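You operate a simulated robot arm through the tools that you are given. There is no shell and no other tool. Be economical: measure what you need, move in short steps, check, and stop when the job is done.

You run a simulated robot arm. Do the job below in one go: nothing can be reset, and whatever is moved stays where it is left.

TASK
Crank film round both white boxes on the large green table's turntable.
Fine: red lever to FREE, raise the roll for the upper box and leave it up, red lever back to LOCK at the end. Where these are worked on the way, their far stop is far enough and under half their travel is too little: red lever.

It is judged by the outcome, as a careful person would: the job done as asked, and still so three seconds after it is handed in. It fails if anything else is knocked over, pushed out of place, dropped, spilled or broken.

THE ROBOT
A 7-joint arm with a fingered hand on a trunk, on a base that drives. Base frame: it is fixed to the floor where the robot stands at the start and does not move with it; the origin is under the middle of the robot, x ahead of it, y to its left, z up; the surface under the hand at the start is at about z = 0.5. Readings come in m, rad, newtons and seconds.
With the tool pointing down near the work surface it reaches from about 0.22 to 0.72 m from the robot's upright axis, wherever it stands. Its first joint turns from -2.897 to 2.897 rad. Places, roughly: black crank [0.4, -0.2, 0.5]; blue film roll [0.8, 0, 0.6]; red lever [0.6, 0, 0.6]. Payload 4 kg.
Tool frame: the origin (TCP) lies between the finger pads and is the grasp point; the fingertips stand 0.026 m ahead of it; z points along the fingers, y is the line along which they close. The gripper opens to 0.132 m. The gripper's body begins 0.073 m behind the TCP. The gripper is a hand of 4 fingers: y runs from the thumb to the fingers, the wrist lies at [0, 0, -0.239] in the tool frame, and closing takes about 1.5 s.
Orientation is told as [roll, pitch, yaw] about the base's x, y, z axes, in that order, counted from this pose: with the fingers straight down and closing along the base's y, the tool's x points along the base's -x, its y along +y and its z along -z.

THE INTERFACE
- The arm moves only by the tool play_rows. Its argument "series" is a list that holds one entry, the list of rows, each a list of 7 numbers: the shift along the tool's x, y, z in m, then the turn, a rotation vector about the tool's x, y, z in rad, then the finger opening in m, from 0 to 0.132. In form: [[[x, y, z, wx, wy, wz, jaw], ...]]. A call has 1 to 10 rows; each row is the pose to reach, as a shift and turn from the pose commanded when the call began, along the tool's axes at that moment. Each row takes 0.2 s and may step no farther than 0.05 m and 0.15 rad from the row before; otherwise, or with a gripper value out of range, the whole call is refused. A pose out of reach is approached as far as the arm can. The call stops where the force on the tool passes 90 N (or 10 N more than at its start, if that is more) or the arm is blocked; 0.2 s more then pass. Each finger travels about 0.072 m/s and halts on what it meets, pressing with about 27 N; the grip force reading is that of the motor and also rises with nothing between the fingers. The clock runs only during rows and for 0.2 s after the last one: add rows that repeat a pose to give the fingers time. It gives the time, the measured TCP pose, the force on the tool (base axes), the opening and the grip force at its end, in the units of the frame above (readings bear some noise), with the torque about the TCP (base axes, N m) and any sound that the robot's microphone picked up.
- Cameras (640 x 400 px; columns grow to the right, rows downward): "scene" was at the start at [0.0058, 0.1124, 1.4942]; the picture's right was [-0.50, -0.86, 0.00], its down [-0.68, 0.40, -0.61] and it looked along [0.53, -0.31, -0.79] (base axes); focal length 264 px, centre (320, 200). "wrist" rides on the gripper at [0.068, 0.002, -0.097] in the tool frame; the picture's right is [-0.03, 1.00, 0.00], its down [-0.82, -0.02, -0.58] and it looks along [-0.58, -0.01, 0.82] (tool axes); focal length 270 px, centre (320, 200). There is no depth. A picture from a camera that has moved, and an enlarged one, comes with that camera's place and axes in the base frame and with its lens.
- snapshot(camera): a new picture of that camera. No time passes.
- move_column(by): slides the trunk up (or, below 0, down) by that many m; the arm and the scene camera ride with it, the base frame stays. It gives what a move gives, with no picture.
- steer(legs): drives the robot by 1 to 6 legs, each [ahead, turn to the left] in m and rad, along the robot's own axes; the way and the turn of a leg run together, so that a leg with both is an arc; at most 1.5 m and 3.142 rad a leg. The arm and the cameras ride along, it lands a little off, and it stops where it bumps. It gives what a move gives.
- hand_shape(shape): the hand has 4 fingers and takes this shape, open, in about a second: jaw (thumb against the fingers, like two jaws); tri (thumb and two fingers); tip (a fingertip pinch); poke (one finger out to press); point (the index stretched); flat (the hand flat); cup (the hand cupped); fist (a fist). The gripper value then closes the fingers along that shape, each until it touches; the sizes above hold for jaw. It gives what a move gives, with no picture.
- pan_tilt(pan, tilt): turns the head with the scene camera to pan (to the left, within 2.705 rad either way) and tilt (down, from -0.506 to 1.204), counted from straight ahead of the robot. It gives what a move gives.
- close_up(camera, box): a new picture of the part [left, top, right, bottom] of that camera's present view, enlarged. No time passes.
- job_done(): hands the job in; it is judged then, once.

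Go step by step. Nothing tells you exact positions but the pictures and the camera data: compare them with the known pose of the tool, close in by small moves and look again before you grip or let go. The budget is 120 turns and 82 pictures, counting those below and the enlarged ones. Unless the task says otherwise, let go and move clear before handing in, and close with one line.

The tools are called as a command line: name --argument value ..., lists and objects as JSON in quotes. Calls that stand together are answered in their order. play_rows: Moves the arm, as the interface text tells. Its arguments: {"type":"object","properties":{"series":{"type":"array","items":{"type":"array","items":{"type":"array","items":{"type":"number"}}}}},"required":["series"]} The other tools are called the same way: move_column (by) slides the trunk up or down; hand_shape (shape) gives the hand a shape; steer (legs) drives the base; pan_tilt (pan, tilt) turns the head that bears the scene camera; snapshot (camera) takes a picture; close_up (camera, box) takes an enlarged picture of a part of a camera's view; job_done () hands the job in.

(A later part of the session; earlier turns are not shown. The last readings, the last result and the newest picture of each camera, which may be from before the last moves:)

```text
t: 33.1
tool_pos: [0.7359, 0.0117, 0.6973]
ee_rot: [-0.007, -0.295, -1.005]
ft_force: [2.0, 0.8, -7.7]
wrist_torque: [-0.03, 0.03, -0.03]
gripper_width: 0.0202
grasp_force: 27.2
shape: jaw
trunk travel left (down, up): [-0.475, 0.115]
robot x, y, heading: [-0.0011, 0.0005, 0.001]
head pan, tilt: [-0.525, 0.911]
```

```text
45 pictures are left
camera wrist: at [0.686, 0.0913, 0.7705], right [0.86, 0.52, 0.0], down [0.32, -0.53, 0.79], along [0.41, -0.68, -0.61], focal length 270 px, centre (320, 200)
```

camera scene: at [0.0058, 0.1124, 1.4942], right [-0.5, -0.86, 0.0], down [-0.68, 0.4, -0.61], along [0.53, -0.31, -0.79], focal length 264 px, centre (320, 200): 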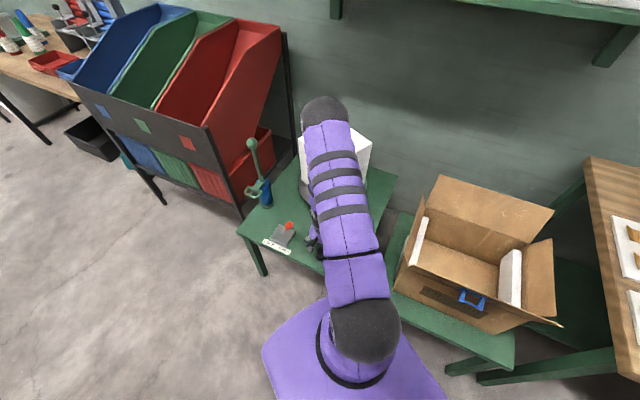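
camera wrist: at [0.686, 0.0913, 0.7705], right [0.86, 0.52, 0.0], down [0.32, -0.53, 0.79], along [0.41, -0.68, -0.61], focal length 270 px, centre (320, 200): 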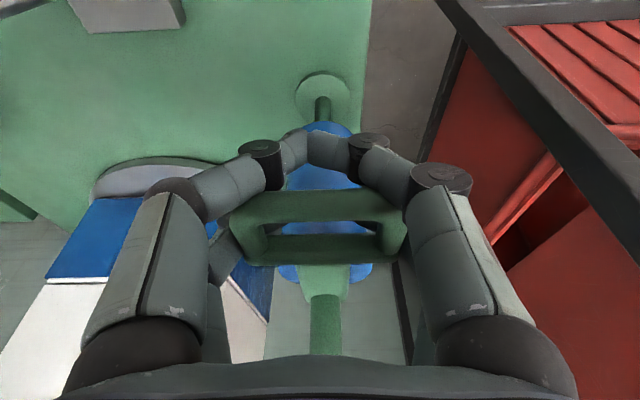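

The roll is rising (mast visible below it). Boxes span z 0.52–0.65–0.78, so it must rise about 0.13 in total; lifting 0.09 more.

play_rows --series '[[[-0.0053, 0, -0.0172, 0, 0, 0, 0.02], [-0.0107, 0, -0.0344, 0, 0, 0, 0.02], [-0.016, 0, -0.0516, 0, 0, 0, 0.02], [-0.0213, 0, -0.0688, 0, 0, 0, 0.02], [-0.0266, 0, -0.086, 0, 0, 0, 0.02]]]'

snapshot --camera "wrist"

close_up --camera "scene" --box '[200, 60, 400, 240]'

```text
t: 34.3
tool_pos: [0.7353, 0.0131, 0.7776]
ee_rot: [-0.018, -0.289, -1.001]
ft_force: [-0.5, 5.1, -49.1]
wrist_torque: [0.52, -0.22, 0.01]
gripper_width: 0.0196
grasp_force: 26.6
shape: jaw
trunk travel left (down, up): [-0.475, 0.115]
robot x, y, heading: [0.0036, -0.0004, 0.004]
head pan, tilt: [-0.525, 0.911]
```

```text
44 pictures are left
camera wrist: at [0.687, 0.0914, 0.8508], right [0.86, 0.51, -0.01], down [0.32, -0.53, 0.79], along [0.4, -0.68, -0.62], focal length 270 px, centre (320, 200)
```

wrist: 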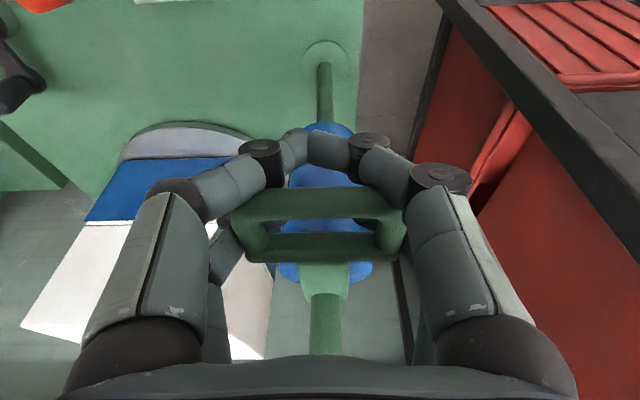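

```text
2.22 times, centred on (300, 150) of scene
camera zoom: at [0.0121, 0.1131, 1.493], right [-0.5, -0.86, 0.0], down [-0.69, 0.4, -0.61], along [0.53, -0.31, -0.79], focal length 587 px, centre (364, 311)
```

zoom: 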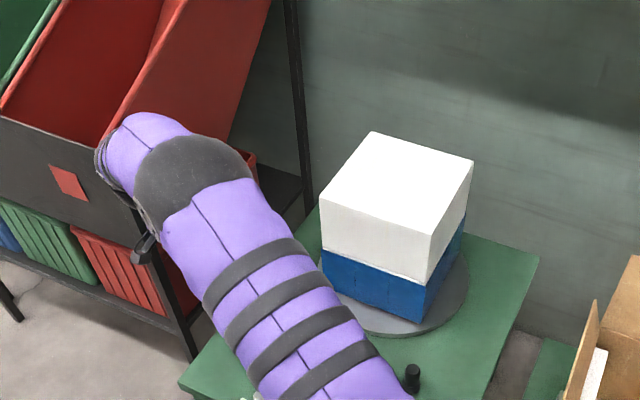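

A 49 N pull shows it's at the top stop. I'll lower the hand slightly and see whether the roll stays up by itself.

play_rows --series '[[[0.006, 0, 0.019, 0, 0, 0, 0.02], [0.006, 0, 0.019, 0, 0, 0, 0.045], [0.0105, 0, 0.034, 0, 0, 0, 0.045]]]'

snapshot --camera "wrist"

```text
t: 35.1
tool_pos: [0.7366, 0.0104, 0.7551]
ee_rot: [-0.003, -0.302, -1.007]
ft_force: [0.1, -0.1, 0.4]
wrist_torque: [0.0, -0.01, 0.03]
gripper_width: 0.0447
grasp_force: 0.1
shape: jaw
trunk travel left (down, up): [-0.475, 0.115]
robot x, y, heading: [0.0018, 0.0013, 0.002]
head pan, tilt: [-0.525, 0.911]
```

```text
42 pictures are left
camera wrist: at [0.6877, 0.0889, 0.8267], right [0.86, 0.51, 0.0], down [0.31, -0.52, 0.79], along [0.41, -0.68, -0.61], focal length 270 px, centre (320, 200)
```

wrist: 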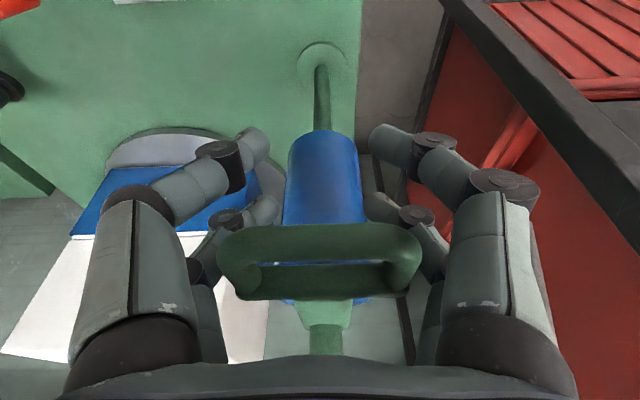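

It stays up. I'll open wide, back out away from the mast, then rise.

play_rows --series '[[[0, 0, 0, 0, 0, 0, 0.08], [0, 0, 0, 0, 0, 0, 0.115], [0, 0, 0, 0, 0, 0, 0.115], [0.019, 0, -0.006, 0, 0, 0, 0.115], [0.0478, 0, -0.0148, 0, 0, 0, 0.115], [0.0764, 0, -0.0237, 0, 0, 0, 0.115], [0.0616, 0, -0.0715, 0, 0.1, 0, 0.1], [0.0616, 0, -0.0715, 0, 0.2, 0, 0.08], [0.0616, 0, -0.0715, 0, 0.3, 0, 0.07]]]'

snapshot --camera "wrist"

```text
t: 37.1
tool_pos: [0.6915, 0.0795, 0.8039]
ee_rot: [-0.007, 0.004, -1.006]
ft_force: [-0.2, 0.8, -0.5]
wrist_torque: [-0.01, 0.01, 0.01]
gripper_width: 0.0706
grasp_force: 0.0
shape: jaw
trunk travel left (down, up): [-0.475, 0.115]
robot x, y, heading: [0.0085, -0.0007, -0.0]
head pan, tilt: [-0.525, 0.911]
```

```text
41 pictures are left
camera wrist: at [0.6576, 0.1361, 0.9009], right [0.86, 0.51, -0.01], down [0.42, -0.7, 0.57], along [0.29, -0.5, -0.82], focal length 270 px, centre (320, 200)
```

wrist: 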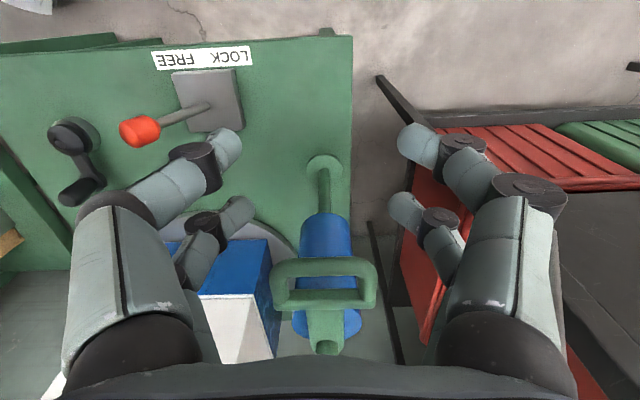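

The roll stays up. Heading back to the crank along the table edge, then in over the knob.

play_rows --series '[[[0, -0.046, 0.01, 0, 0, 0, 0.06], [0, -0.092, 0.02, 0, 0, 0, 0.06], [0, -0.138, 0.03, 0, 0, 0, 0.06], [0, -0.184, 0.04, 0, 0, 0, 0.06], [0, -0.23, 0.05, 0, 0, 0, 0.06], [0, -0.276, 0.06, 0, 0, 0, 0.06], [0, -0.322, 0.07, 0, 0, 0, 0.06], [-0.02, -0.36, 0.08, 0, 0, 0, 0.06], [-0.065, -0.371, 0.084, 0, 0, 0, 0.06], [-0.11, -0.371, 0.084, 0, 0, 0, 0.06]]]'

play_rows --series '[[[-0.035, 0, 0.03, 0, 0, 0, 0.06], [-0.047, 0, 0.07, 0, 0, 0, 0.06], [-0.047, 0, 0.115, 0, 0, 0, 0.06]]]'

snapshot --camera "wrist"

```text
t: 39.3
tool_pos: [0.4375, -0.2135, 0.7205]
ee_rot: [-0.007, 0.003, -1.005]
ft_force: [0.0, -0.1, 0.6]
wrist_torque: [0.01, -0.01, 0.01]
gripper_width: 0.0604
grasp_force: 0.1
shape: jaw
trunk travel left (down, up): [-0.475, 0.115]
robot x, y, heading: [-0.0008, -0.0024, 0.003]
head pan, tilt: [-0.525, 0.911]
```

```text
t: 40.1
tool_pos: [0.4661, -0.2548, 0.6048]
ee_rot: [-0.005, 0.003, -1.004]
ft_force: [1.0, 0.4, -0.6]
wrist_torque: [0.0, 0.01, 0.01]
gripper_width: 0.0603
grasp_force: 0.0
shape: jaw
trunk travel left (down, up): [-0.475, 0.115]
robot x, y, heading: [0.0007, -0.001, 0.003]
head pan, tilt: [-0.525, 0.911]
```

```text
40 pictures are left
camera wrist: at [0.4303, -0.1967, 0.702], right [0.86, 0.51, -0.01], down [0.42, -0.7, 0.58], along [0.29, -0.5, -0.82], focal length 270 px, centre (320, 200)
```

wrist: 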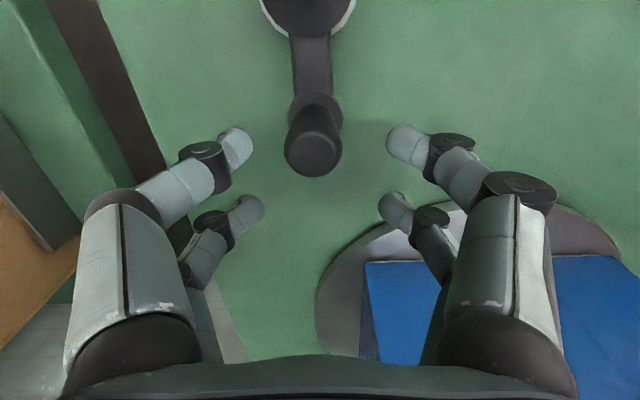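

Knob found a few mm off; I'll re-cage and test a small clockwise push to see if the stop is still there.

play_rows --series '[[[0.004, -0.005, 0.038, 0, 0, 0, 0.05], [0.004, -0.005, 0.038, 0, 0, 0, 0.02], [0.004, -0.005, 0.038, 0, 0, 0, 0.0], [0.004, -0.005, 0.038, 0, 0, 0, 0.0], [0.004, -0.005, 0.038, 0, 0, 0, 0.0], [0.0045, -0.0125, 0.038, 0, 0, 0, 0.0], [0.0051, -0.0196, 0.038, 0, 0, 0, 0.0], [0.0051, -0.0196, 0.038, 0, 0, 0, 0.0]]]'

snapshot --camera "wrist"

```text
t: 41.9
tool_pos: [0.4481, -0.2539, 0.5666]
ee_rot: [-0.006, 0.002, -0.998]
ft_force: [0.8, 20.6, -8.0]
wrist_torque: [0.25, 0.03, 0.18]
gripper_width: 0.0003
grasp_force: 27.3
shape: jaw
trunk travel left (down, up): [-0.475, 0.115]
robot x, y, heading: [0.0034, -0.0021, 0.01]
head pan, tilt: [-0.525, 0.911]
```

```text
39 pictures are left
camera wrist: at [0.412, -0.1977, 0.664], right [0.85, 0.52, -0.01], down [0.43, -0.7, 0.57], along [0.29, -0.49, -0.82], focal length 270 px, centre (320, 200)
```

wrist: 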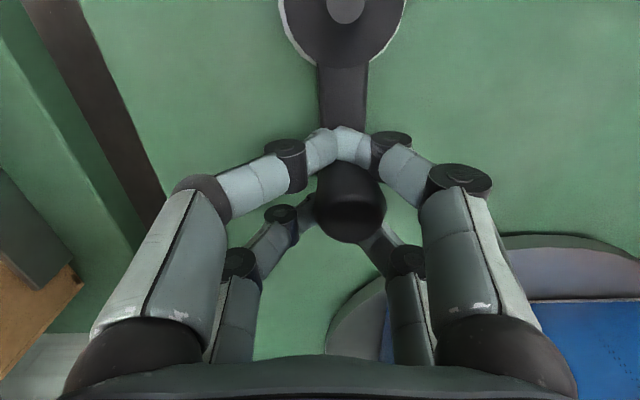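

The clockwise stop is still there, so I'll wind counter-clockwise with the roll up and see whether the upper box takes film.

play_rows --series '[[[0.0004, 0.0272, 0, 0, 0, 0, 0], [0.0123, 0.0537, 0, 0, 0, 0, 0], [0.0339, 0.0732, 0, 0, 0, 0, 0], [0.0616, 0.0822, 0, 0, 0, 0, 0], [0.0905, 0.0792, 0, 0, 0, 0, 0], [0.1157, 0.0646, 0, 0, 0, 0, 0], [0.1328, 0.0411, 0, 0, 0, 0, 0], [0.1389, 0.0126, 0, 0, 0, 0, 0]]]'

close_up --camera "scene" --box '[220, 80, 420, 280]'

snapshot --camera "wrist"

```text
t: 43.7
tool_pos: [0.377, -0.1348, 0.567]
ee_rot: [-0.013, 0.007, -1.008]
ft_force: [-10.7, 10.3, 1.2]
wrist_torque: [0.1, 0.17, 0.0]
gripper_width: 0.0
grasp_force: 26.8
shape: jaw
trunk travel left (down, up): [-0.475, 0.115]
robot x, y, heading: [0.0017, 0.0015, -0.001]
head pan, tilt: [-0.525, 0.911]
```

```text
2.00 times, centred on (320, 180) of scene
camera zoom: at [0.0067, 0.1131, 1.4941], right [-0.5, -0.86, 0.0], down [-0.68, 0.4, -0.61], along [0.53, -0.31, -0.79], focal length 528 px, centre (320, 240)
```

zoom: 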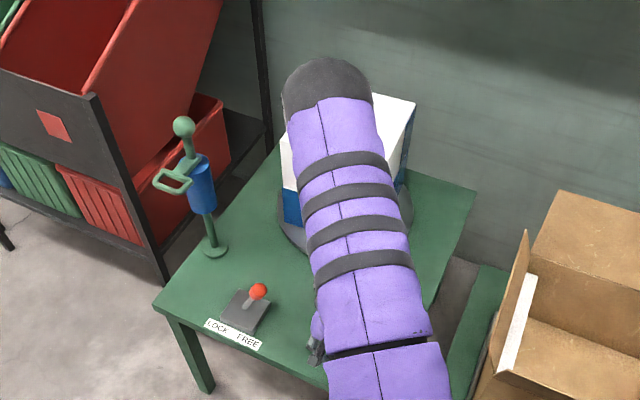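

```text
37 pictures are left
camera wrist: at [0.343, -0.077, 0.665], right [0.86, 0.51, -0.01], down [0.43, -0.7, 0.57], along [0.28, -0.5, -0.82], focal length 270 px, centre (320, 200)
```

wrist: 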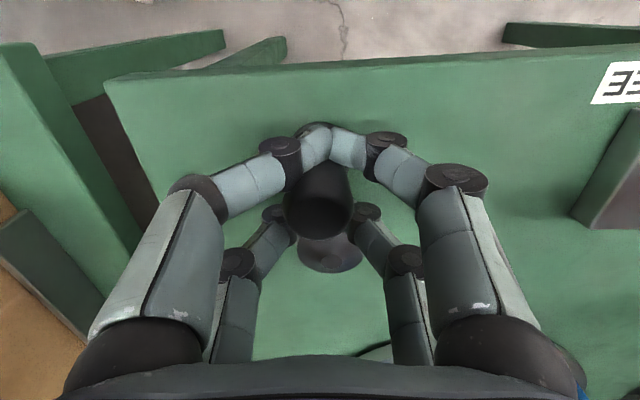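

Upper box is taking film and the knob stays caged. A full counter-clockwise turn next.

play_rows --series '[[[-0.0134, -0.0411, 0, 0, 0, 0, 0], [-0.0484, -0.0666, 0, 0, 0, 0, 0], [-0.0916, -0.0666, 0, 0, 0, 0, 0], [-0.1266, -0.0411, 0, 0, 0, 0, 0], [-0.14, 0, 0, 0, 0, 0, 0], [-0.1266, 0.0411, 0, 0, 0, 0, 0], [-0.0916, 0.0666, 0, 0, 0, 0, 0], [-0.0484, 0.0666, 0, 0, 0, 0, 0], [-0.0134, 0.0411, 0, 0, 0, 0, 0], [0, 0, 0, 0, 0, 0, 0]]]'

close_up --camera "scene" --box '[220, 80, 420, 280]'

snapshot --camera "wrist"

```text
t: 45.9
tool_pos: [0.3752, -0.1365, 0.5672]
ee_rot: [-0.01, 0.001, -1.013]
ft_force: [-4.2, -1.4, 6.9]
wrist_torque: [-0.04, 0.02, 0.01]
gripper_width: 0.0
grasp_force: 27.0
shape: jaw
trunk travel left (down, up): [-0.475, 0.115]
robot x, y, heading: [0.0028, 0.0022, 0.004]
head pan, tilt: [-0.525, 0.911]
```

```text
2.00 times, centred on (320, 180) of scene
camera zoom: at [0.0061, 0.1118, 1.4943], right [-0.5, -0.86, 0.0], down [-0.68, 0.4, -0.61], along [0.53, -0.31, -0.79], focal length 528 px, centre (320, 240)
```

zoom: 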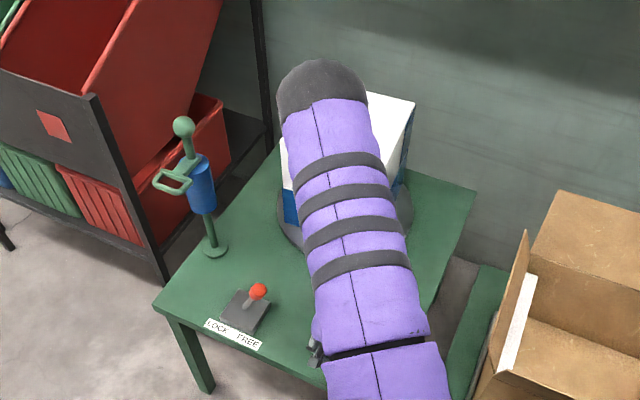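

```text
35 pictures are left
camera wrist: at [0.3407, -0.077, 0.6644], right [0.86, 0.51, -0.01], down [0.42, -0.7, 0.58], along [0.29, -0.5, -0.82], focal length 270 px, centre (320, 200)
```

wrist: 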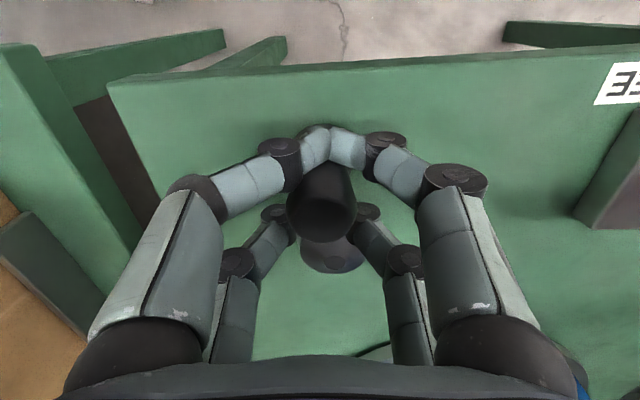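

Unclear whether the crank followed the whole way; I'll do a slower half turn and compare at the far side, where the boxes are better visible.

play_rows --series '[[[-0.0053, -0.0268, 0, 0, 0, 0, 0], [-0.0205, -0.0495, 0, 0, 0, 0, 0], [-0.0432, -0.0647, 0, 0, 0, 0, 0], [-0.07, -0.07, 0, 0, 0, 0, 0], [-0.0968, -0.0647, 0, 0, 0, 0, 0], [-0.1195, -0.0495, 0, 0, 0, 0, 0], [-0.1347, -0.0268, 0, 0, 0, 0, 0], [-0.14, 0, 0, 0, 0, 0, 0]]]'

close_up --camera "scene" --box '[220, 80, 420, 280]'

snapshot --camera "wrist"

```text
t: 47.7
tool_pos: [0.4558, -0.2502, 0.5679]
ee_rot: [-0.006, 0.006, -1.005]
ft_force: [-7.2, 15.1, -1.5]
wrist_torque: [0.19, 0.11, 0.05]
gripper_width: 0.0002
grasp_force: 26.7
shape: jaw
trunk travel left (down, up): [-0.475, 0.115]
robot x, y, heading: [0.0024, -0.0022, 0.0]
head pan, tilt: [-0.525, 0.911]
```

```text
2.00 times, centred on (320, 180) of scene
camera zoom: at [0.007, 0.1137, 1.4942], right [-0.5, -0.86, 0.0], down [-0.68, 0.4, -0.61], along [0.53, -0.31, -0.79], focal length 528 px, centre (320, 240)
```

zoom: 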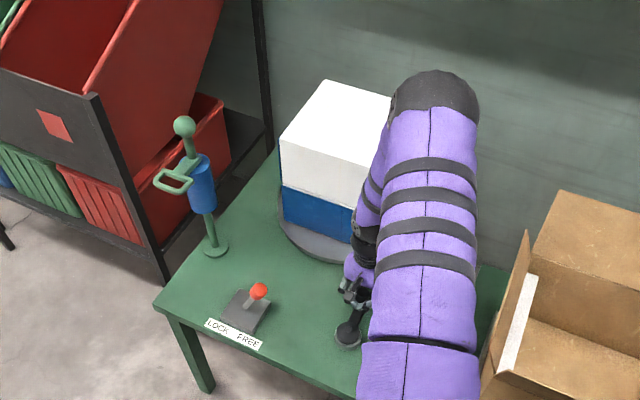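

```text
33 pictures are left
camera wrist: at [0.4199, -0.193, 0.665], right [0.86, 0.52, -0.01], down [0.42, -0.7, 0.57], along [0.29, -0.49, -0.82], focal length 270 px, centre (320, 200)
```

wrist: 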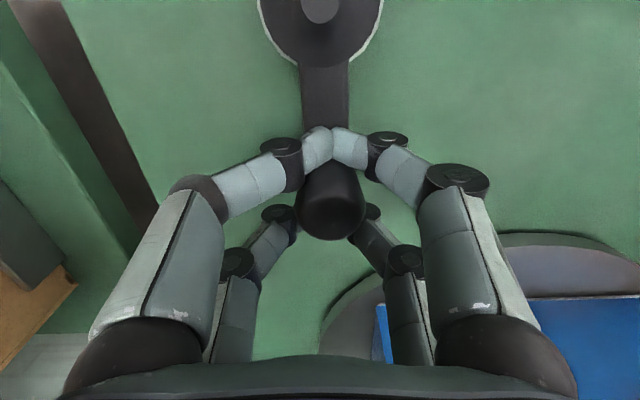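

The crank turned this time, and the upper box's far faces are blue while the front is still white; the fast turn probably slipped. I continue with slow half turns.

play_rows --series '[[[0.0053, 0.0268, 0, 0, 0, 0, 0], [0.0205, 0.0495, 0, 0, 0, 0, 0], [0.0432, 0.0647, 0, 0, 0, 0, 0], [0.07, 0.07, 0, 0, 0, 0, 0], [0.0968, 0.0647, 0, 0, 0, 0, 0], [0.1195, 0.0495, 0, 0, 0, 0, 0], [0.1347, 0.0268, 0, 0, 0, 0, 0], [0.14, 0, 0, 0, 0, 0, 0]]]'

play_rows --series '[[[-0.0053, -0.0268, 0, 0, 0, 0, 0], [-0.0205, -0.0495, 0, 0, 0, 0, 0], [-0.0432, -0.0647, 0, 0, 0, 0, 0], [-0.07, -0.07, 0, 0, 0, 0, 0], [-0.0968, -0.0647, 0, 0, 0, 0, 0], [-0.1195, -0.0495, 0, 0, 0, 0, 0], [-0.1347, -0.0268, 0, 0, 0, 0, 0], [-0.14, 0, 0, 0, 0, 0, 0]]]'

close_up --camera "scene" --box '[220, 80, 420, 280]'

snapshot --camera "wrist"

```text
t: 49.5
tool_pos: [0.3745, -0.1366, 0.5689]
ee_rot: [-0.013, 0.006, -1.012]
ft_force: [-10.5, 7.9, 0.5]
wrist_torque: [0.11, 0.17, -0.01]
gripper_width: 0.0
grasp_force: 27.3
shape: jaw
trunk travel left (down, up): [-0.475, 0.115]
robot x, y, heading: [0.0003, 0.0011, 0.005]
head pan, tilt: [-0.525, 0.911]
```

```text
t: 50.2
tool_pos: [0.3407, -0.1627, 0.566]
ee_rot: [-0.003, 0.043, -0.972]
ft_force: [-0.3, 19.5, 8.2]
wrist_torque: [0.32, -0.14, 0.43]
gripper_width: 0.0002
grasp_force: 26.5
shape: jaw
trunk travel left (down, up): [-0.475, 0.115]
robot x, y, heading: [0.0009, -0.0007, 0.006]
head pan, tilt: [-0.525, 0.911]
stopped in row 3: the force on the tool passed its limit at 104 N (the readings are from after the stop); the commanded pose is now the measured one
```

```text
2.00 times, centred on (320, 180) of scene
camera zoom: at [0.005, 0.1144, 1.4942], right [-0.5, -0.87, 0.0], down [-0.69, 0.39, -0.61], along [0.53, -0.3, -0.79], focal length 528 px, centre (320, 240)
```

zoom: 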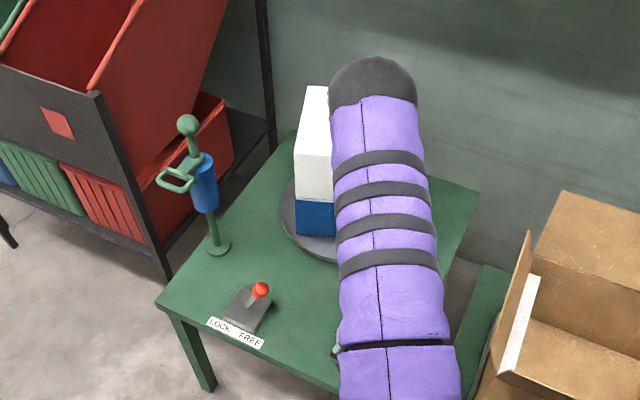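

```text
31 pictures are left
camera wrist: at [0.3059, -0.1096, 0.6661], right [0.84, 0.54, 0.0], down [0.46, -0.7, 0.54], along [0.29, -0.46, -0.84], focal length 270 px, centre (320, 200)
```

wrist: 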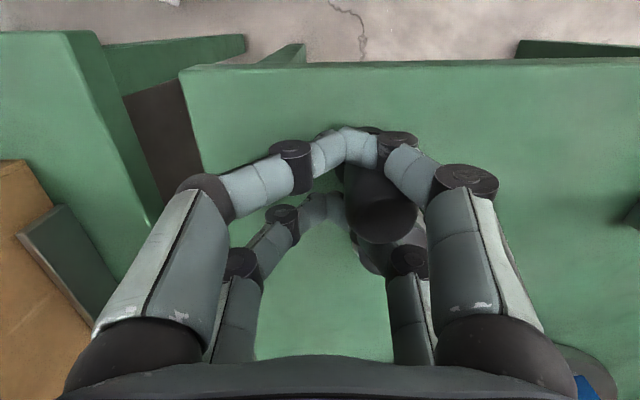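

That's the opposite end stop of the crank. I'll let go, rise and inspect the upper box from several sides.

play_rows --series '[[[0, 0, 0, 0, 0, 0, 0.03], [0, 0, 0, 0, 0, 0, 0.06], [0, 0, -0.03, -0.003, -0.043, 0.033, 0.06], [0, 0, -0.08, -0.003, -0.043, 0.033, 0.06], [0.0, 0, -0.12, -0.003, -0.043, 0.033, 0.06]]]'

snapshot --camera "wrist"

close_up --camera "scene" --box '[220, 80, 420, 280]'

```text
t: 51.4
tool_pos: [0.3478, -0.1718, 0.6868]
ee_rot: [-0.003, -0.006, -1.011]
ft_force: [0.7, 0.8, 0.8]
wrist_torque: [-0.02, 0.02, 0.01]
gripper_width: 0.0599
grasp_force: 0.0
shape: jaw
trunk travel left (down, up): [-0.475, 0.115]
robot x, y, heading: [0.0013, 0.0004, 0.005]
head pan, tilt: [-0.525, 0.911]
```

```text
30 pictures are left
camera wrist: at [0.3126, -0.1126, 0.7824], right [0.86, 0.51, 0.0], down [0.42, -0.7, 0.58], along [0.3, -0.5, -0.81], focal length 270 px, centre (320, 200)
```

wrist: 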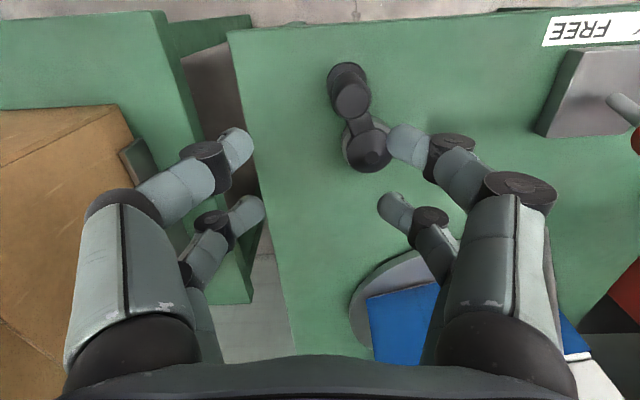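

```text
2.00 times, centred on (320, 180) of scene
camera zoom: at [0.0056, 0.1126, 1.4943], right [-0.5, -0.87, 0.0], down [-0.69, 0.39, -0.61], along [0.53, -0.3, -0.79], focal length 528 px, centre (320, 240)
```

zoom: 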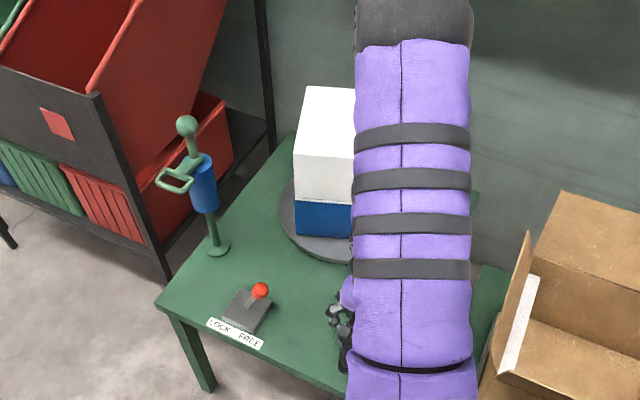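

I'll move the arm aside toward the lever, with a tilt, to view both sides of the boxes.

play_rows --series '[[[0, 0.02, -0.04, 0, -0.04, 0, 0.06], [0.0, 0.06, -0.06, 0, -0.08, 0, 0.06], [0.01, 0.1, -0.08, 0, -0.12, 0, 0.06], [0.01, 0.14, -0.1, 0, -0.16, 0, 0.06], [0.01, 0.18, -0.12, 0, -0.2, 0, 0.06], [0.01, 0.22, -0.14, 0, -0.24, 0, 0.06], [0.01, 0.26, -0.15, 0, -0.28, 0, 0.06], [0.02, 0.3, -0.15, 0, -0.32, 0, 0.06], [0.03, 0.34, -0.15, 0, -0.36, 0, 0.06], [0.04, 0.37, -0.15, 0, -0.4, 0, 0.06]]]'

snapshot --camera "wrist"

close_up --camera "scene" --box '[280, 100, 420, 240]'

```text
t: 53.6
tool_pos: [0.6385, 0.0649, 0.8361]
ee_rot: [-0.002, -0.405, -1.007]
ft_force: [0.8, 0.2, -0.2]
wrist_torque: [-0.02, -0.02, 0.01]
gripper_width: 0.0602
grasp_force: 0.1
shape: jaw
trunk travel left (down, up): [-0.475, 0.115]
robot x, y, heading: [0.0005, -0.0012, 0.005]
head pan, tilt: [-0.525, 0.911]
```

```text
28 pictures are left
camera wrist: at [0.5853, 0.1493, 0.8978], right [0.86, 0.51, 0.01], down [0.26, -0.45, 0.85], along [0.44, -0.73, -0.52], focal length 270 px, centre (320, 200)
```

wrist: 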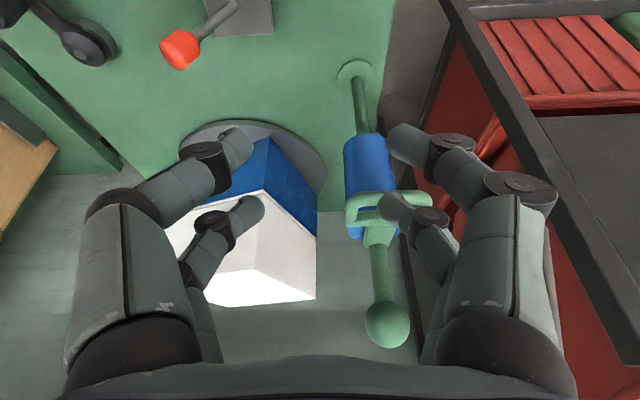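

```text
2.86 times, centred on (350, 170) of scene
camera zoom: at [0.0057, 0.1128, 1.4942], right [-0.5, -0.87, 0.0], down [-0.69, 0.39, -0.61], along [0.53, -0.3, -0.79], focal length 754 px, centre (234, 286)
```

zoom: 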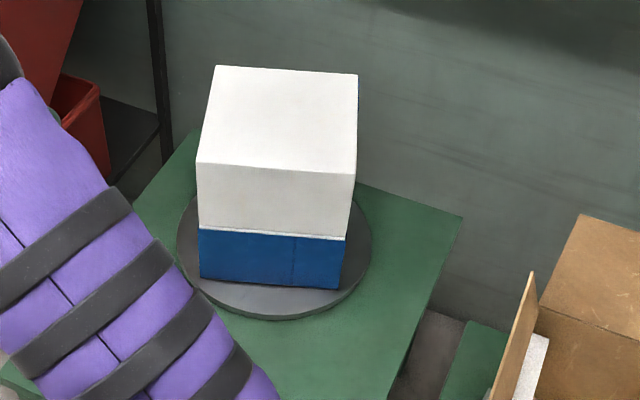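

The upper box is still mostly white; only a sliver is blue, so apparently only clockwise winding lays film properly. Now at the counter-clockwise stop, I have about 2.5 clockwise turns available with the roll up. Returning to the knob at ≈(0.364,-0.149).

play_rows --series '[[[0.0052, -0.0346, 0.0213, 0, 0.0405, 0, 0.06], [0.0104, -0.0692, 0.0426, 0, 0.081, 0, 0.06], [0.0156, -0.1038, 0.0639, 0, 0.1215, 0, 0.06], [0.0208, -0.1384, 0.0852, 0, 0.162, 0, 0.06], [0.026, -0.173, 0.1065, 0, 0.2025, 0, 0.06], [0.0312, -0.2076, 0.1278, 0, 0.243, 0, 0.06], [0.0364, -0.2422, 0.1491, 0, 0.2835, 0, 0.06], [0.0416, -0.2768, 0.1704, 0, 0.324, 0, 0.06], [0.0468, -0.3114, 0.1917, 0, 0.3645, 0, 0.06], [0.052, -0.346, 0.2127, 0, 0.405, 0, 0.06]]]'

snapshot --camera "wrist"

```text
t: 55.8
tool_pos: [0.3608, -0.1525, 0.6218]
ee_rot: [-0.003, 0.002, -1.009]
ft_force: [0.1, 0.0, -0.7]
wrist_torque: [-0.02, -0.03, -0.01]
gripper_width: 0.0598
grasp_force: 0.1
shape: jaw
trunk travel left (down, up): [-0.475, 0.115]
robot x, y, heading: [0.0024, 0.0011, 0.004]
head pan, tilt: [-0.525, 0.911]
```

```text
26 pictures are left
camera wrist: at [0.3263, -0.0949, 0.7184], right [0.86, 0.51, 0.0], down [0.42, -0.7, 0.58], along [0.29, -0.5, -0.82], focal length 270 px, centre (320, 200)
```

wrist: 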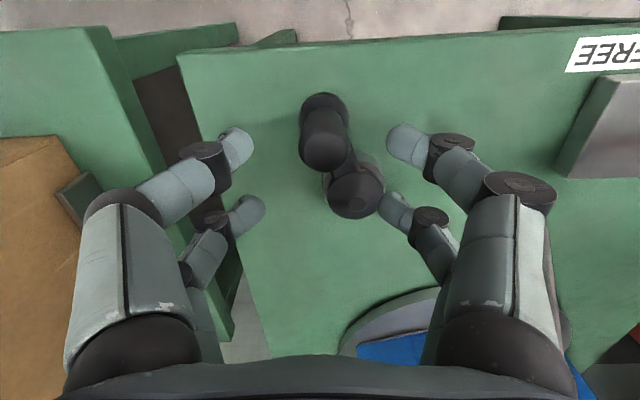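

Aligned on the knob (φ≈-22°). Cage it and wind clockwise.

play_rows --series '[[[-0.001, 0.0017, 0.03, 0, 0, 0, 0.06], [-0.001, 0.0017, 0.054, 0, 0, 0, 0.04], [-0.001, 0.0017, 0.054, 0, 0, 0, 0.01], [-0.001, 0.0017, 0.054, 0, 0, 0, 0.0], [-0.001, 0.0017, 0.054, 0, 0, 0, 0.0], [0.0043, 0.0285, 0.054, 0, 0, 0, 0.0], [-0.001, 0.0553, 0.054, 0, 0, 0, 0.0], [-0.0162, 0.078, 0.054, 0, 0, 0, 0.0], [-0.0389, 0.0932, 0.054, 0, 0, 0, 0.0], [-0.0657, 0.0985, 0.054, 0, 0, 0, 0.0]]]'

snapshot --camera "wrist"

close_up --camera "scene" --box '[220, 80, 420, 280]'

```text
t: 58.0
tool_pos: [0.4816, -0.1602, 0.5657]
ee_rot: [-0.003, -0.002, -1.012]
ft_force: [3.2, -1.6, 1.8]
wrist_torque: [-0.06, -0.05, 0.0]
gripper_width: 0.0
grasp_force: 27.0
shape: jaw
trunk travel left (down, up): [-0.475, 0.115]
robot x, y, heading: [0.0022, -0.0012, 0.005]
head pan, tilt: [-0.525, 0.911]
```

```text
25 pictures are left
camera wrist: at [0.4459, -0.1021, 0.663], right [0.86, 0.51, 0.0], down [0.42, -0.7, 0.58], along [0.29, -0.5, -0.81], focal length 270 px, centre (320, 200)
```

wrist: 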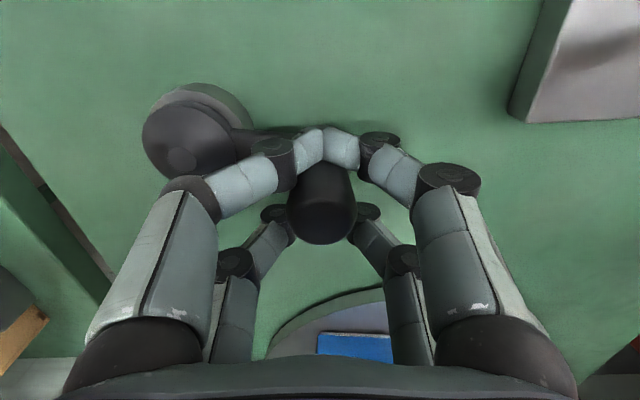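

```text
2.00 times, centred on (320, 180) of scene
camera zoom: at [0.0061, 0.1123, 1.4943], right [-0.5, -0.87, 0.0], down [-0.69, 0.39, -0.61], along [0.53, -0.3, -0.79], focal length 528 px, centre (320, 240)
```

zoom: 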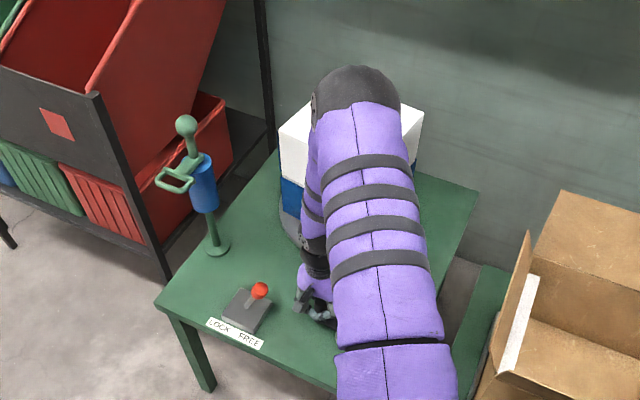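

The cage holds. Continuing clockwise by slow half turns.

play_rows --series '[[[-0.0268, -0.0053, 0, 0, 0, 0, 0], [-0.0495, -0.0205, 0, 0, 0, 0, 0], [-0.0647, -0.0432, 0, 0, 0, 0, 0], [-0.07, -0.07, 0, 0, 0, 0, 0], [-0.0647, -0.0968, 0, 0, 0, 0, 0], [-0.0495, -0.1195, 0, 0, 0, 0, 0], [-0.0268, -0.1347, 0, 0, 0, 0, 0], [0, -0.14, 0, 0, 0, 0, 0]]]'

snapshot --camera "wrist"

close_up --camera "scene" --box '[220, 80, 420, 280]'

```text
t: 59.8
tool_pos: [0.3585, -0.2313, 0.5645]
ee_rot: [-0.005, 0.002, -1.011]
ft_force: [-0.2, 1.5, -2.0]
wrist_torque: [0.03, 0.02, 0.06]
gripper_width: 0.0
grasp_force: 27.5
shape: jaw
trunk travel left (down, up): [-0.475, 0.115]
robot x, y, heading: [0.001, -0.0018, 0.01]
head pan, tilt: [-0.525, 0.911]
```

```text
23 pictures are left
camera wrist: at [0.3241, -0.174, 0.6621], right [0.86, 0.51, -0.01], down [0.42, -0.7, 0.58], along [0.29, -0.5, -0.82], focal length 270 px, centre (320, 200)
```

wrist: 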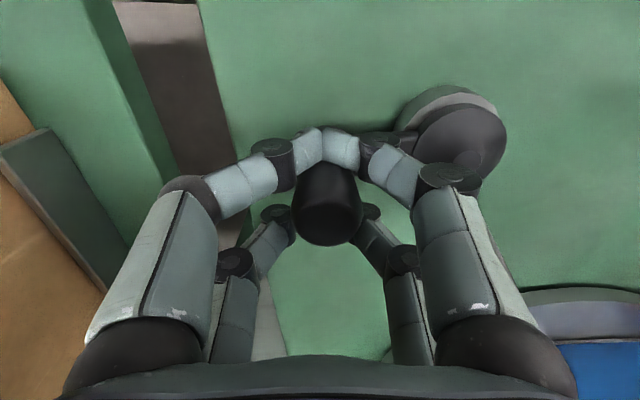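

```text
2.00 times, centred on (320, 180) of scene
camera zoom: at [0.0054, 0.1131, 1.4941], right [-0.5, -0.87, 0.0], down [-0.69, 0.39, -0.61], along [0.53, -0.3, -0.79], focal length 528 px, centre (320, 240)
```

zoom: 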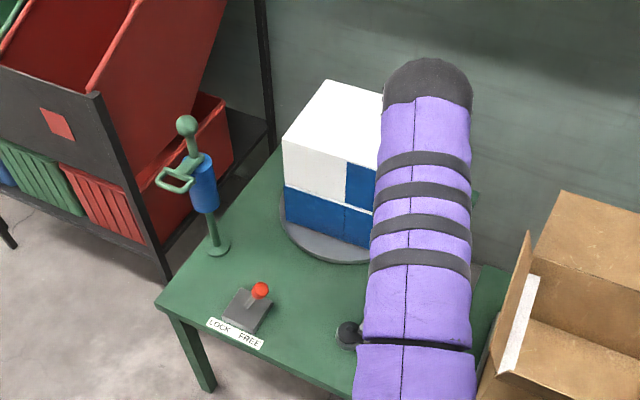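

Film is being laid: half of the front face is now blue on the upper box. Continuing.

play_rows --series '[[[0.0268, 0.0053, 0, 0, 0, 0, 0], [0.0495, 0.0205, 0, 0, 0, 0, 0], [0.0647, 0.0432, 0, 0, 0, 0, 0], [0.07, 0.07, 0, 0, 0, 0, 0], [0.0647, 0.0968, 0, 0, 0, 0, 0], [0.0495, 0.1195, 0, 0, 0, 0, 0], [0.0268, 0.1347, 0, 0, 0, 0, 0], [0, 0.14, 0, 0, 0, 0, 0]]]'

snapshot --camera "wrist"

```text
t: 61.6
tool_pos: [0.4795, -0.1586, 0.5647]
ee_rot: [-0.002, -0.001, -1.01]
ft_force: [5.3, 0.5, -6.6]
wrist_torque: [-0.04, -0.09, 0.0]
gripper_width: 0.0001
grasp_force: 27.3
shape: jaw
trunk travel left (down, up): [-0.475, 0.115]
robot x, y, heading: [-0.0027, -0.0024, 0.003]
head pan, tilt: [-0.525, 0.911]
```

```text
21 pictures are left
camera wrist: at [0.4442, -0.1003, 0.6628], right [0.86, 0.51, 0.0], down [0.42, -0.7, 0.58], along [0.29, -0.5, -0.81], focal length 270 px, centre (320, 200)
```

wrist: 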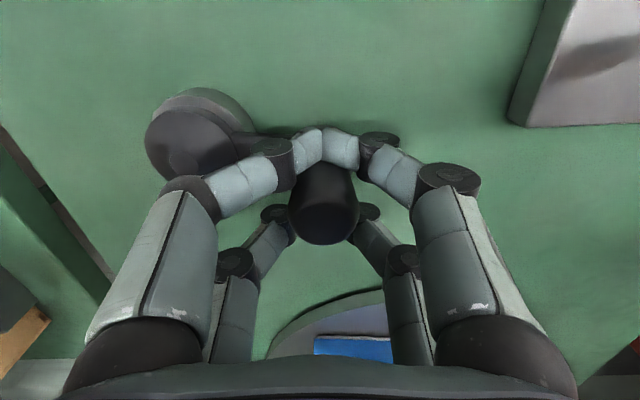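

Still holding; next half turn clockwise.

play_rows --series '[[[-0.0268, -0.0053, 0, 0, 0, 0, 0], [-0.0495, -0.0205, 0, 0, 0, 0, 0], [-0.0647, -0.0432, 0, 0, 0, 0, 0], [-0.07, -0.07, 0, 0, 0, 0, 0], [-0.0647, -0.0968, 0, 0, 0, 0, 0], [-0.0495, -0.1195, 0, 0, 0, 0, 0], [-0.0268, -0.1347, 0, 0, 0, 0, 0], [0, -0.14, 0, 0, 0, 0, 0]]]'

close_up --camera "scene" --box '[220, 80, 420, 280]'

```text
t: 63.4
tool_pos: [0.3595, -0.2325, 0.5656]
ee_rot: [-0.005, 0.002, -1.011]
ft_force: [1.2, 3.0, -4.6]
wrist_torque: [0.01, 0.0, -0.03]
gripper_width: 0.0
grasp_force: 26.6
shape: jaw
trunk travel left (down, up): [-0.475, 0.115]
robot x, y, heading: [-0.0013, 0.0046, 0.007]
head pan, tilt: [-0.525, 0.911]
```

```text
2.00 times, centred on (320, 180) of scene
camera zoom: at [0.0057, 0.1132, 1.4941], right [-0.5, -0.87, 0.0], down [-0.69, 0.39, -0.61], along [0.53, -0.3, -0.79], focal length 528 px, centre (320, 240)
```

zoom: 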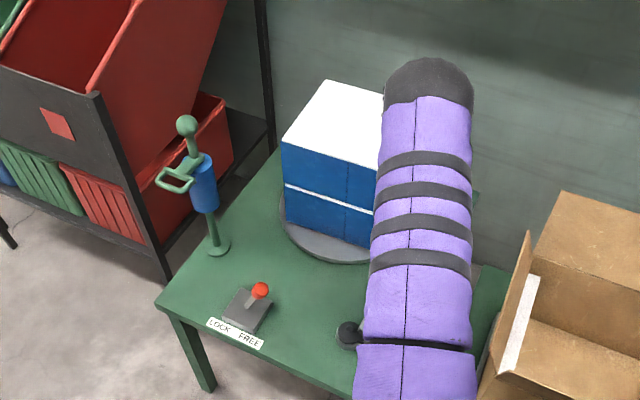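

The whole front of the upper box is blue now. Another half turn to complete the wrap.

play_rows --series '[[[0.0268, 0.0053, 0, 0, 0, 0, 0], [0.0495, 0.0205, 0, 0, 0, 0, 0], [0.0647, 0.0432, 0, 0, 0, 0, 0], [0.07, 0.07, 0, 0, 0, 0, 0], [0.0647, 0.0968, 0, 0, 0, 0, 0], [0.0495, 0.1195, 0, 0, 0, 0, 0], [0.0268, 0.1347, 0, 0, 0, 0, 0], [0, 0.14, 0, 0, 0, 0, 0]]]'

play_rows --series '[[[-0.0268, -0.0053, 0, 0, 0, 0, 0], [-0.0495, -0.0205, 0, 0, 0, 0, 0], [-0.058, -0.0308, 0, 0, 0, 0, 0], [-0.0634, -0.0403, 0, 0, 0, 0, 0]]]'

snapshot --camera "wrist"

```text
t: 65.2
tool_pos: [0.4793, -0.1608, 0.5653]
ee_rot: [-0.006, -0.003, -1.009]
ft_force: [0.7, -2.2, 5.6]
wrist_torque: [-0.04, 0.0, 0.01]
gripper_width: 0.0001
grasp_force: 27.0
shape: jaw
trunk travel left (down, up): [-0.475, 0.115]
robot x, y, heading: [-0.0014, 0.003, 0.006]
head pan, tilt: [-0.525, 0.911]
```

```text
t: 66.2
tool_pos: [0.4781, -0.2305, 0.5642]
ee_rot: [-0.003, 0.003, -1.009]
ft_force: [-9.7, 6.3, 3.1]
wrist_torque: [0.05, 0.13, -0.05]
gripper_width: 0.0001
grasp_force: 26.6
shape: jaw
trunk travel left (down, up): [-0.475, 0.115]
robot x, y, heading: [0.0012, 0.0005, 0.004]
head pan, tilt: [-0.525, 0.911]
```

```text
19 pictures are left
camera wrist: at [0.4433, -0.1732, 0.6615], right [0.86, 0.51, 0.0], down [0.42, -0.7, 0.58], along [0.29, -0.5, -0.82], focal length 270 px, centre (320, 200)
```

wrist: 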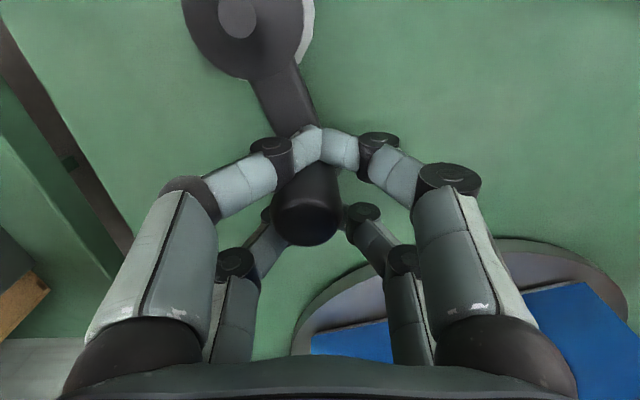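

Winding is nearly at the stop. I'll release, rise and move out over the lever to inspect.

play_rows --series '[[[0, 0, 0, 0, 0, 0, 0.03], [0, 0, 0, 0, 0, 0, 0.06], [0, 0, -0.04, 0, 0, 0, 0.06], [0, 0, -0.085, 0, 0, 0, 0.06], [0.03, 0, -0.12, 0, 0, 0, 0.06], [0.06, 0.02, -0.15, 0, -0.05, 0, 0.06], [0.09, 0.05, -0.17, 0, -0.1, 0, 0.06], [0.12, 0.08, -0.19, 0, -0.15, 0, 0.06], [0.15, 0.11, -0.21, 0, -0.2, 0, 0.06], [0.165, 0.145, -0.23, 0, -0.25, 0, 0.06]]]'

play_rows --series '[[[0, 0.04, -0.01, 0, -0.04, 0, 0.06], [0, 0.08, -0.02, 0, -0.08, 0, 0.06], [0, 0.12, -0.03, 0, -0.12, 0, 0.06], [0, 0.148, -0.04, 0, -0.15, 0, 0.06]]]'

snapshot --camera "wrist"

close_up --camera "scene" --box '[280, 100, 420, 240]'

```text
t: 68.4
tool_pos: [0.5132, -0.0145, 0.7963]
ee_rot: [-0.003, -0.249, -1.009]
ft_force: [1.0, -0.6, -0.1]
wrist_torque: [0.01, 0.02, -0.04]
gripper_width: 0.0596
grasp_force: 0.0
shape: jaw
trunk travel left (down, up): [-0.475, 0.115]
robot x, y, heading: [0.002, -0.0007, 0.004]
head pan, tilt: [-0.525, 0.911]
```

```text
t: 69.4
tool_pos: [0.6369, 0.0722, 0.8339]
ee_rot: [-0.004, -0.398, -1.006]
ft_force: [0.0, 0.2, 0.4]
wrist_torque: [0.01, 0.0, 0.02]
gripper_width: 0.0597
grasp_force: 0.0
shape: jaw
trunk travel left (down, up): [-0.475, 0.115]
robot x, y, heading: [-0.0012, 0.001, 0.006]
head pan, tilt: [-0.525, 0.911]
```

```text
18 pictures are left
camera wrist: at [0.5836, 0.1577, 0.8969], right [0.86, 0.51, 0.01], down [0.27, -0.46, 0.85], along [0.44, -0.73, -0.53], focal length 270 px, centre (320, 200)
```

wrist: 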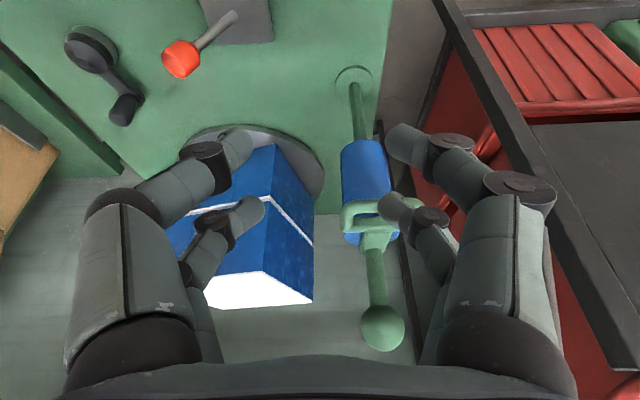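

```text
2.86 times, centred on (350, 170) of scene
camera zoom: at [0.0056, 0.113, 1.4942], right [-0.5, -0.87, 0.0], down [-0.69, 0.39, -0.61], along [0.53, -0.3, -0.79], focal length 754 px, centre (234, 286)
```

zoom: 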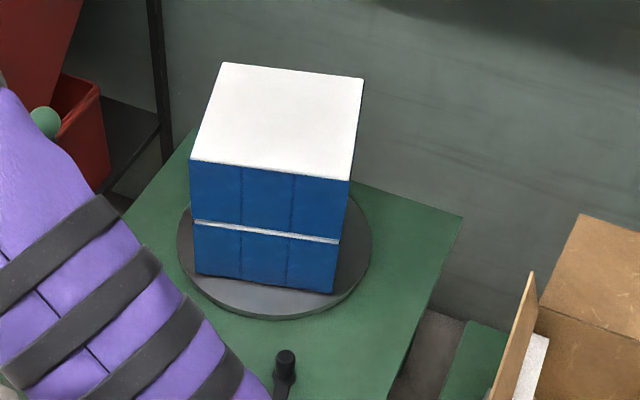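

All faces I can see are fully blue on both boxes. For certainty I'll view the right-hand faces too, with the arm high above everything.

play_rows --series '[[[-0.0124, 0, -0.0295, 0, 0.08, 0, 0.06], [-0.0248, 0, -0.059, 0, 0.16, 0, 0.06], [-0.0372, 0, -0.0885, 0, 0.24, 0, 0.06], [-0.0496, 0, -0.118, 0, 0.32, 0, 0.06], [-0.062, 0, -0.1475, 0, 0.398, 0, 0.06]]]'

play_rows --series '[[[-0.0146, -0.0231, 0, 0, 0, -0.08, 0.06], [-0.0292, -0.0462, 0, 0, 0, -0.16, 0.06], [-0.0437, -0.0693, 0, 0, 0, -0.24, 0.06], [-0.0583, -0.0924, 0, 0, 0, -0.32, 0.06], [-0.0729, -0.1155, 0, 0, 0, -0.4, 0.06], [-0.0875, -0.1386, 0, 0, 0, -0.48, 0.06], [-0.102, -0.1617, 0, 0, 0, -0.56, 0.06], [-0.1166, -0.1848, 0, 0, 0, -0.64, 0.06], [-0.1312, -0.2079, 0, 0, 0, -0.72, 0.06], [-0.1458, -0.231, 0, 0, 0, -0.8, 0.06]]]'

play_rows --series '[[[0.0065, -0.0265, 0, 0, 0, -0.08, 0.06], [0.013, -0.053, 0, 0, 0, -0.16, 0.06], [0.0195, -0.0795, 0, 0, 0, -0.24, 0.06], [0.026, -0.106, 0, 0, 0, -0.32, 0.06], [0.0325, -0.1325, 0, 0, 0, -0.4, 0.06], [0.039, -0.159, 0, 0, 0, -0.48, 0.06], [0.0455, -0.1855, 0, 0, 0, -0.56, 0.06], [0.052, -0.212, 0, 0, 0, -0.64, 0.06], [0.0585, -0.2385, 0, 0, 0, -0.72, 0.06], [0.0647, -0.265, 0, 0, 0, -0.8, 0.06]]]'

snapshot --camera "wrist"

```text
t: 70.6
tool_pos: [0.6342, 0.0725, 0.9946]
ee_rot: [-0.003, 0.0, -1.01]
ft_force: [-0.2, -0.5, 0.5]
wrist_torque: [0.05, -0.01, 0.0]
gripper_width: 0.0595
grasp_force: 0.1
shape: jaw
trunk travel left (down, up): [-0.475, 0.115]
robot x, y, heading: [-0.002, -0.0001, 0.004]
head pan, tilt: [-0.525, 0.911]
```

```text
t: 72.8
tool_pos: [0.517, -0.1735, 0.9938]
ee_rot: [-0.003, 0.001, -0.206]
ft_force: [0.2, 0.7, 0.2]
wrist_torque: [0.02, 0.05, -0.02]
gripper_width: 0.0597
grasp_force: 0.1
shape: jaw
trunk travel left (down, up): [-0.475, 0.115]
robot x, y, heading: [0.0012, 0.0028, 0.008]
head pan, tilt: [-0.525, 0.911]
```

```text
t: 75.0
tool_pos: [0.3991, -0.4175, 0.9955]
ee_rot: [0.001, 0.004, 0.594]
ft_force: [-0.1, 0.6, -0.1]
wrist_torque: [-0.03, -0.05, 0.04]
gripper_width: 0.0598
grasp_force: 0.2
shape: jaw
trunk travel left (down, up): [-0.475, 0.115]
robot x, y, heading: [-0.001, -0.0025, 0.014]
head pan, tilt: [-0.525, 0.911]
```

```text
16 pictures are left
camera wrist: at [0.3414, -0.4555, 1.0923], right [-0.54, 0.84, 0.0], down [0.69, 0.44, 0.57], along [0.48, 0.31, -0.82], focal length 270 px, centre (320, 200)
```

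wrist: 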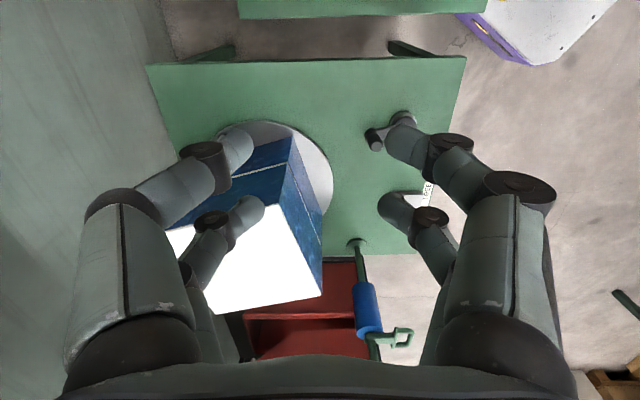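

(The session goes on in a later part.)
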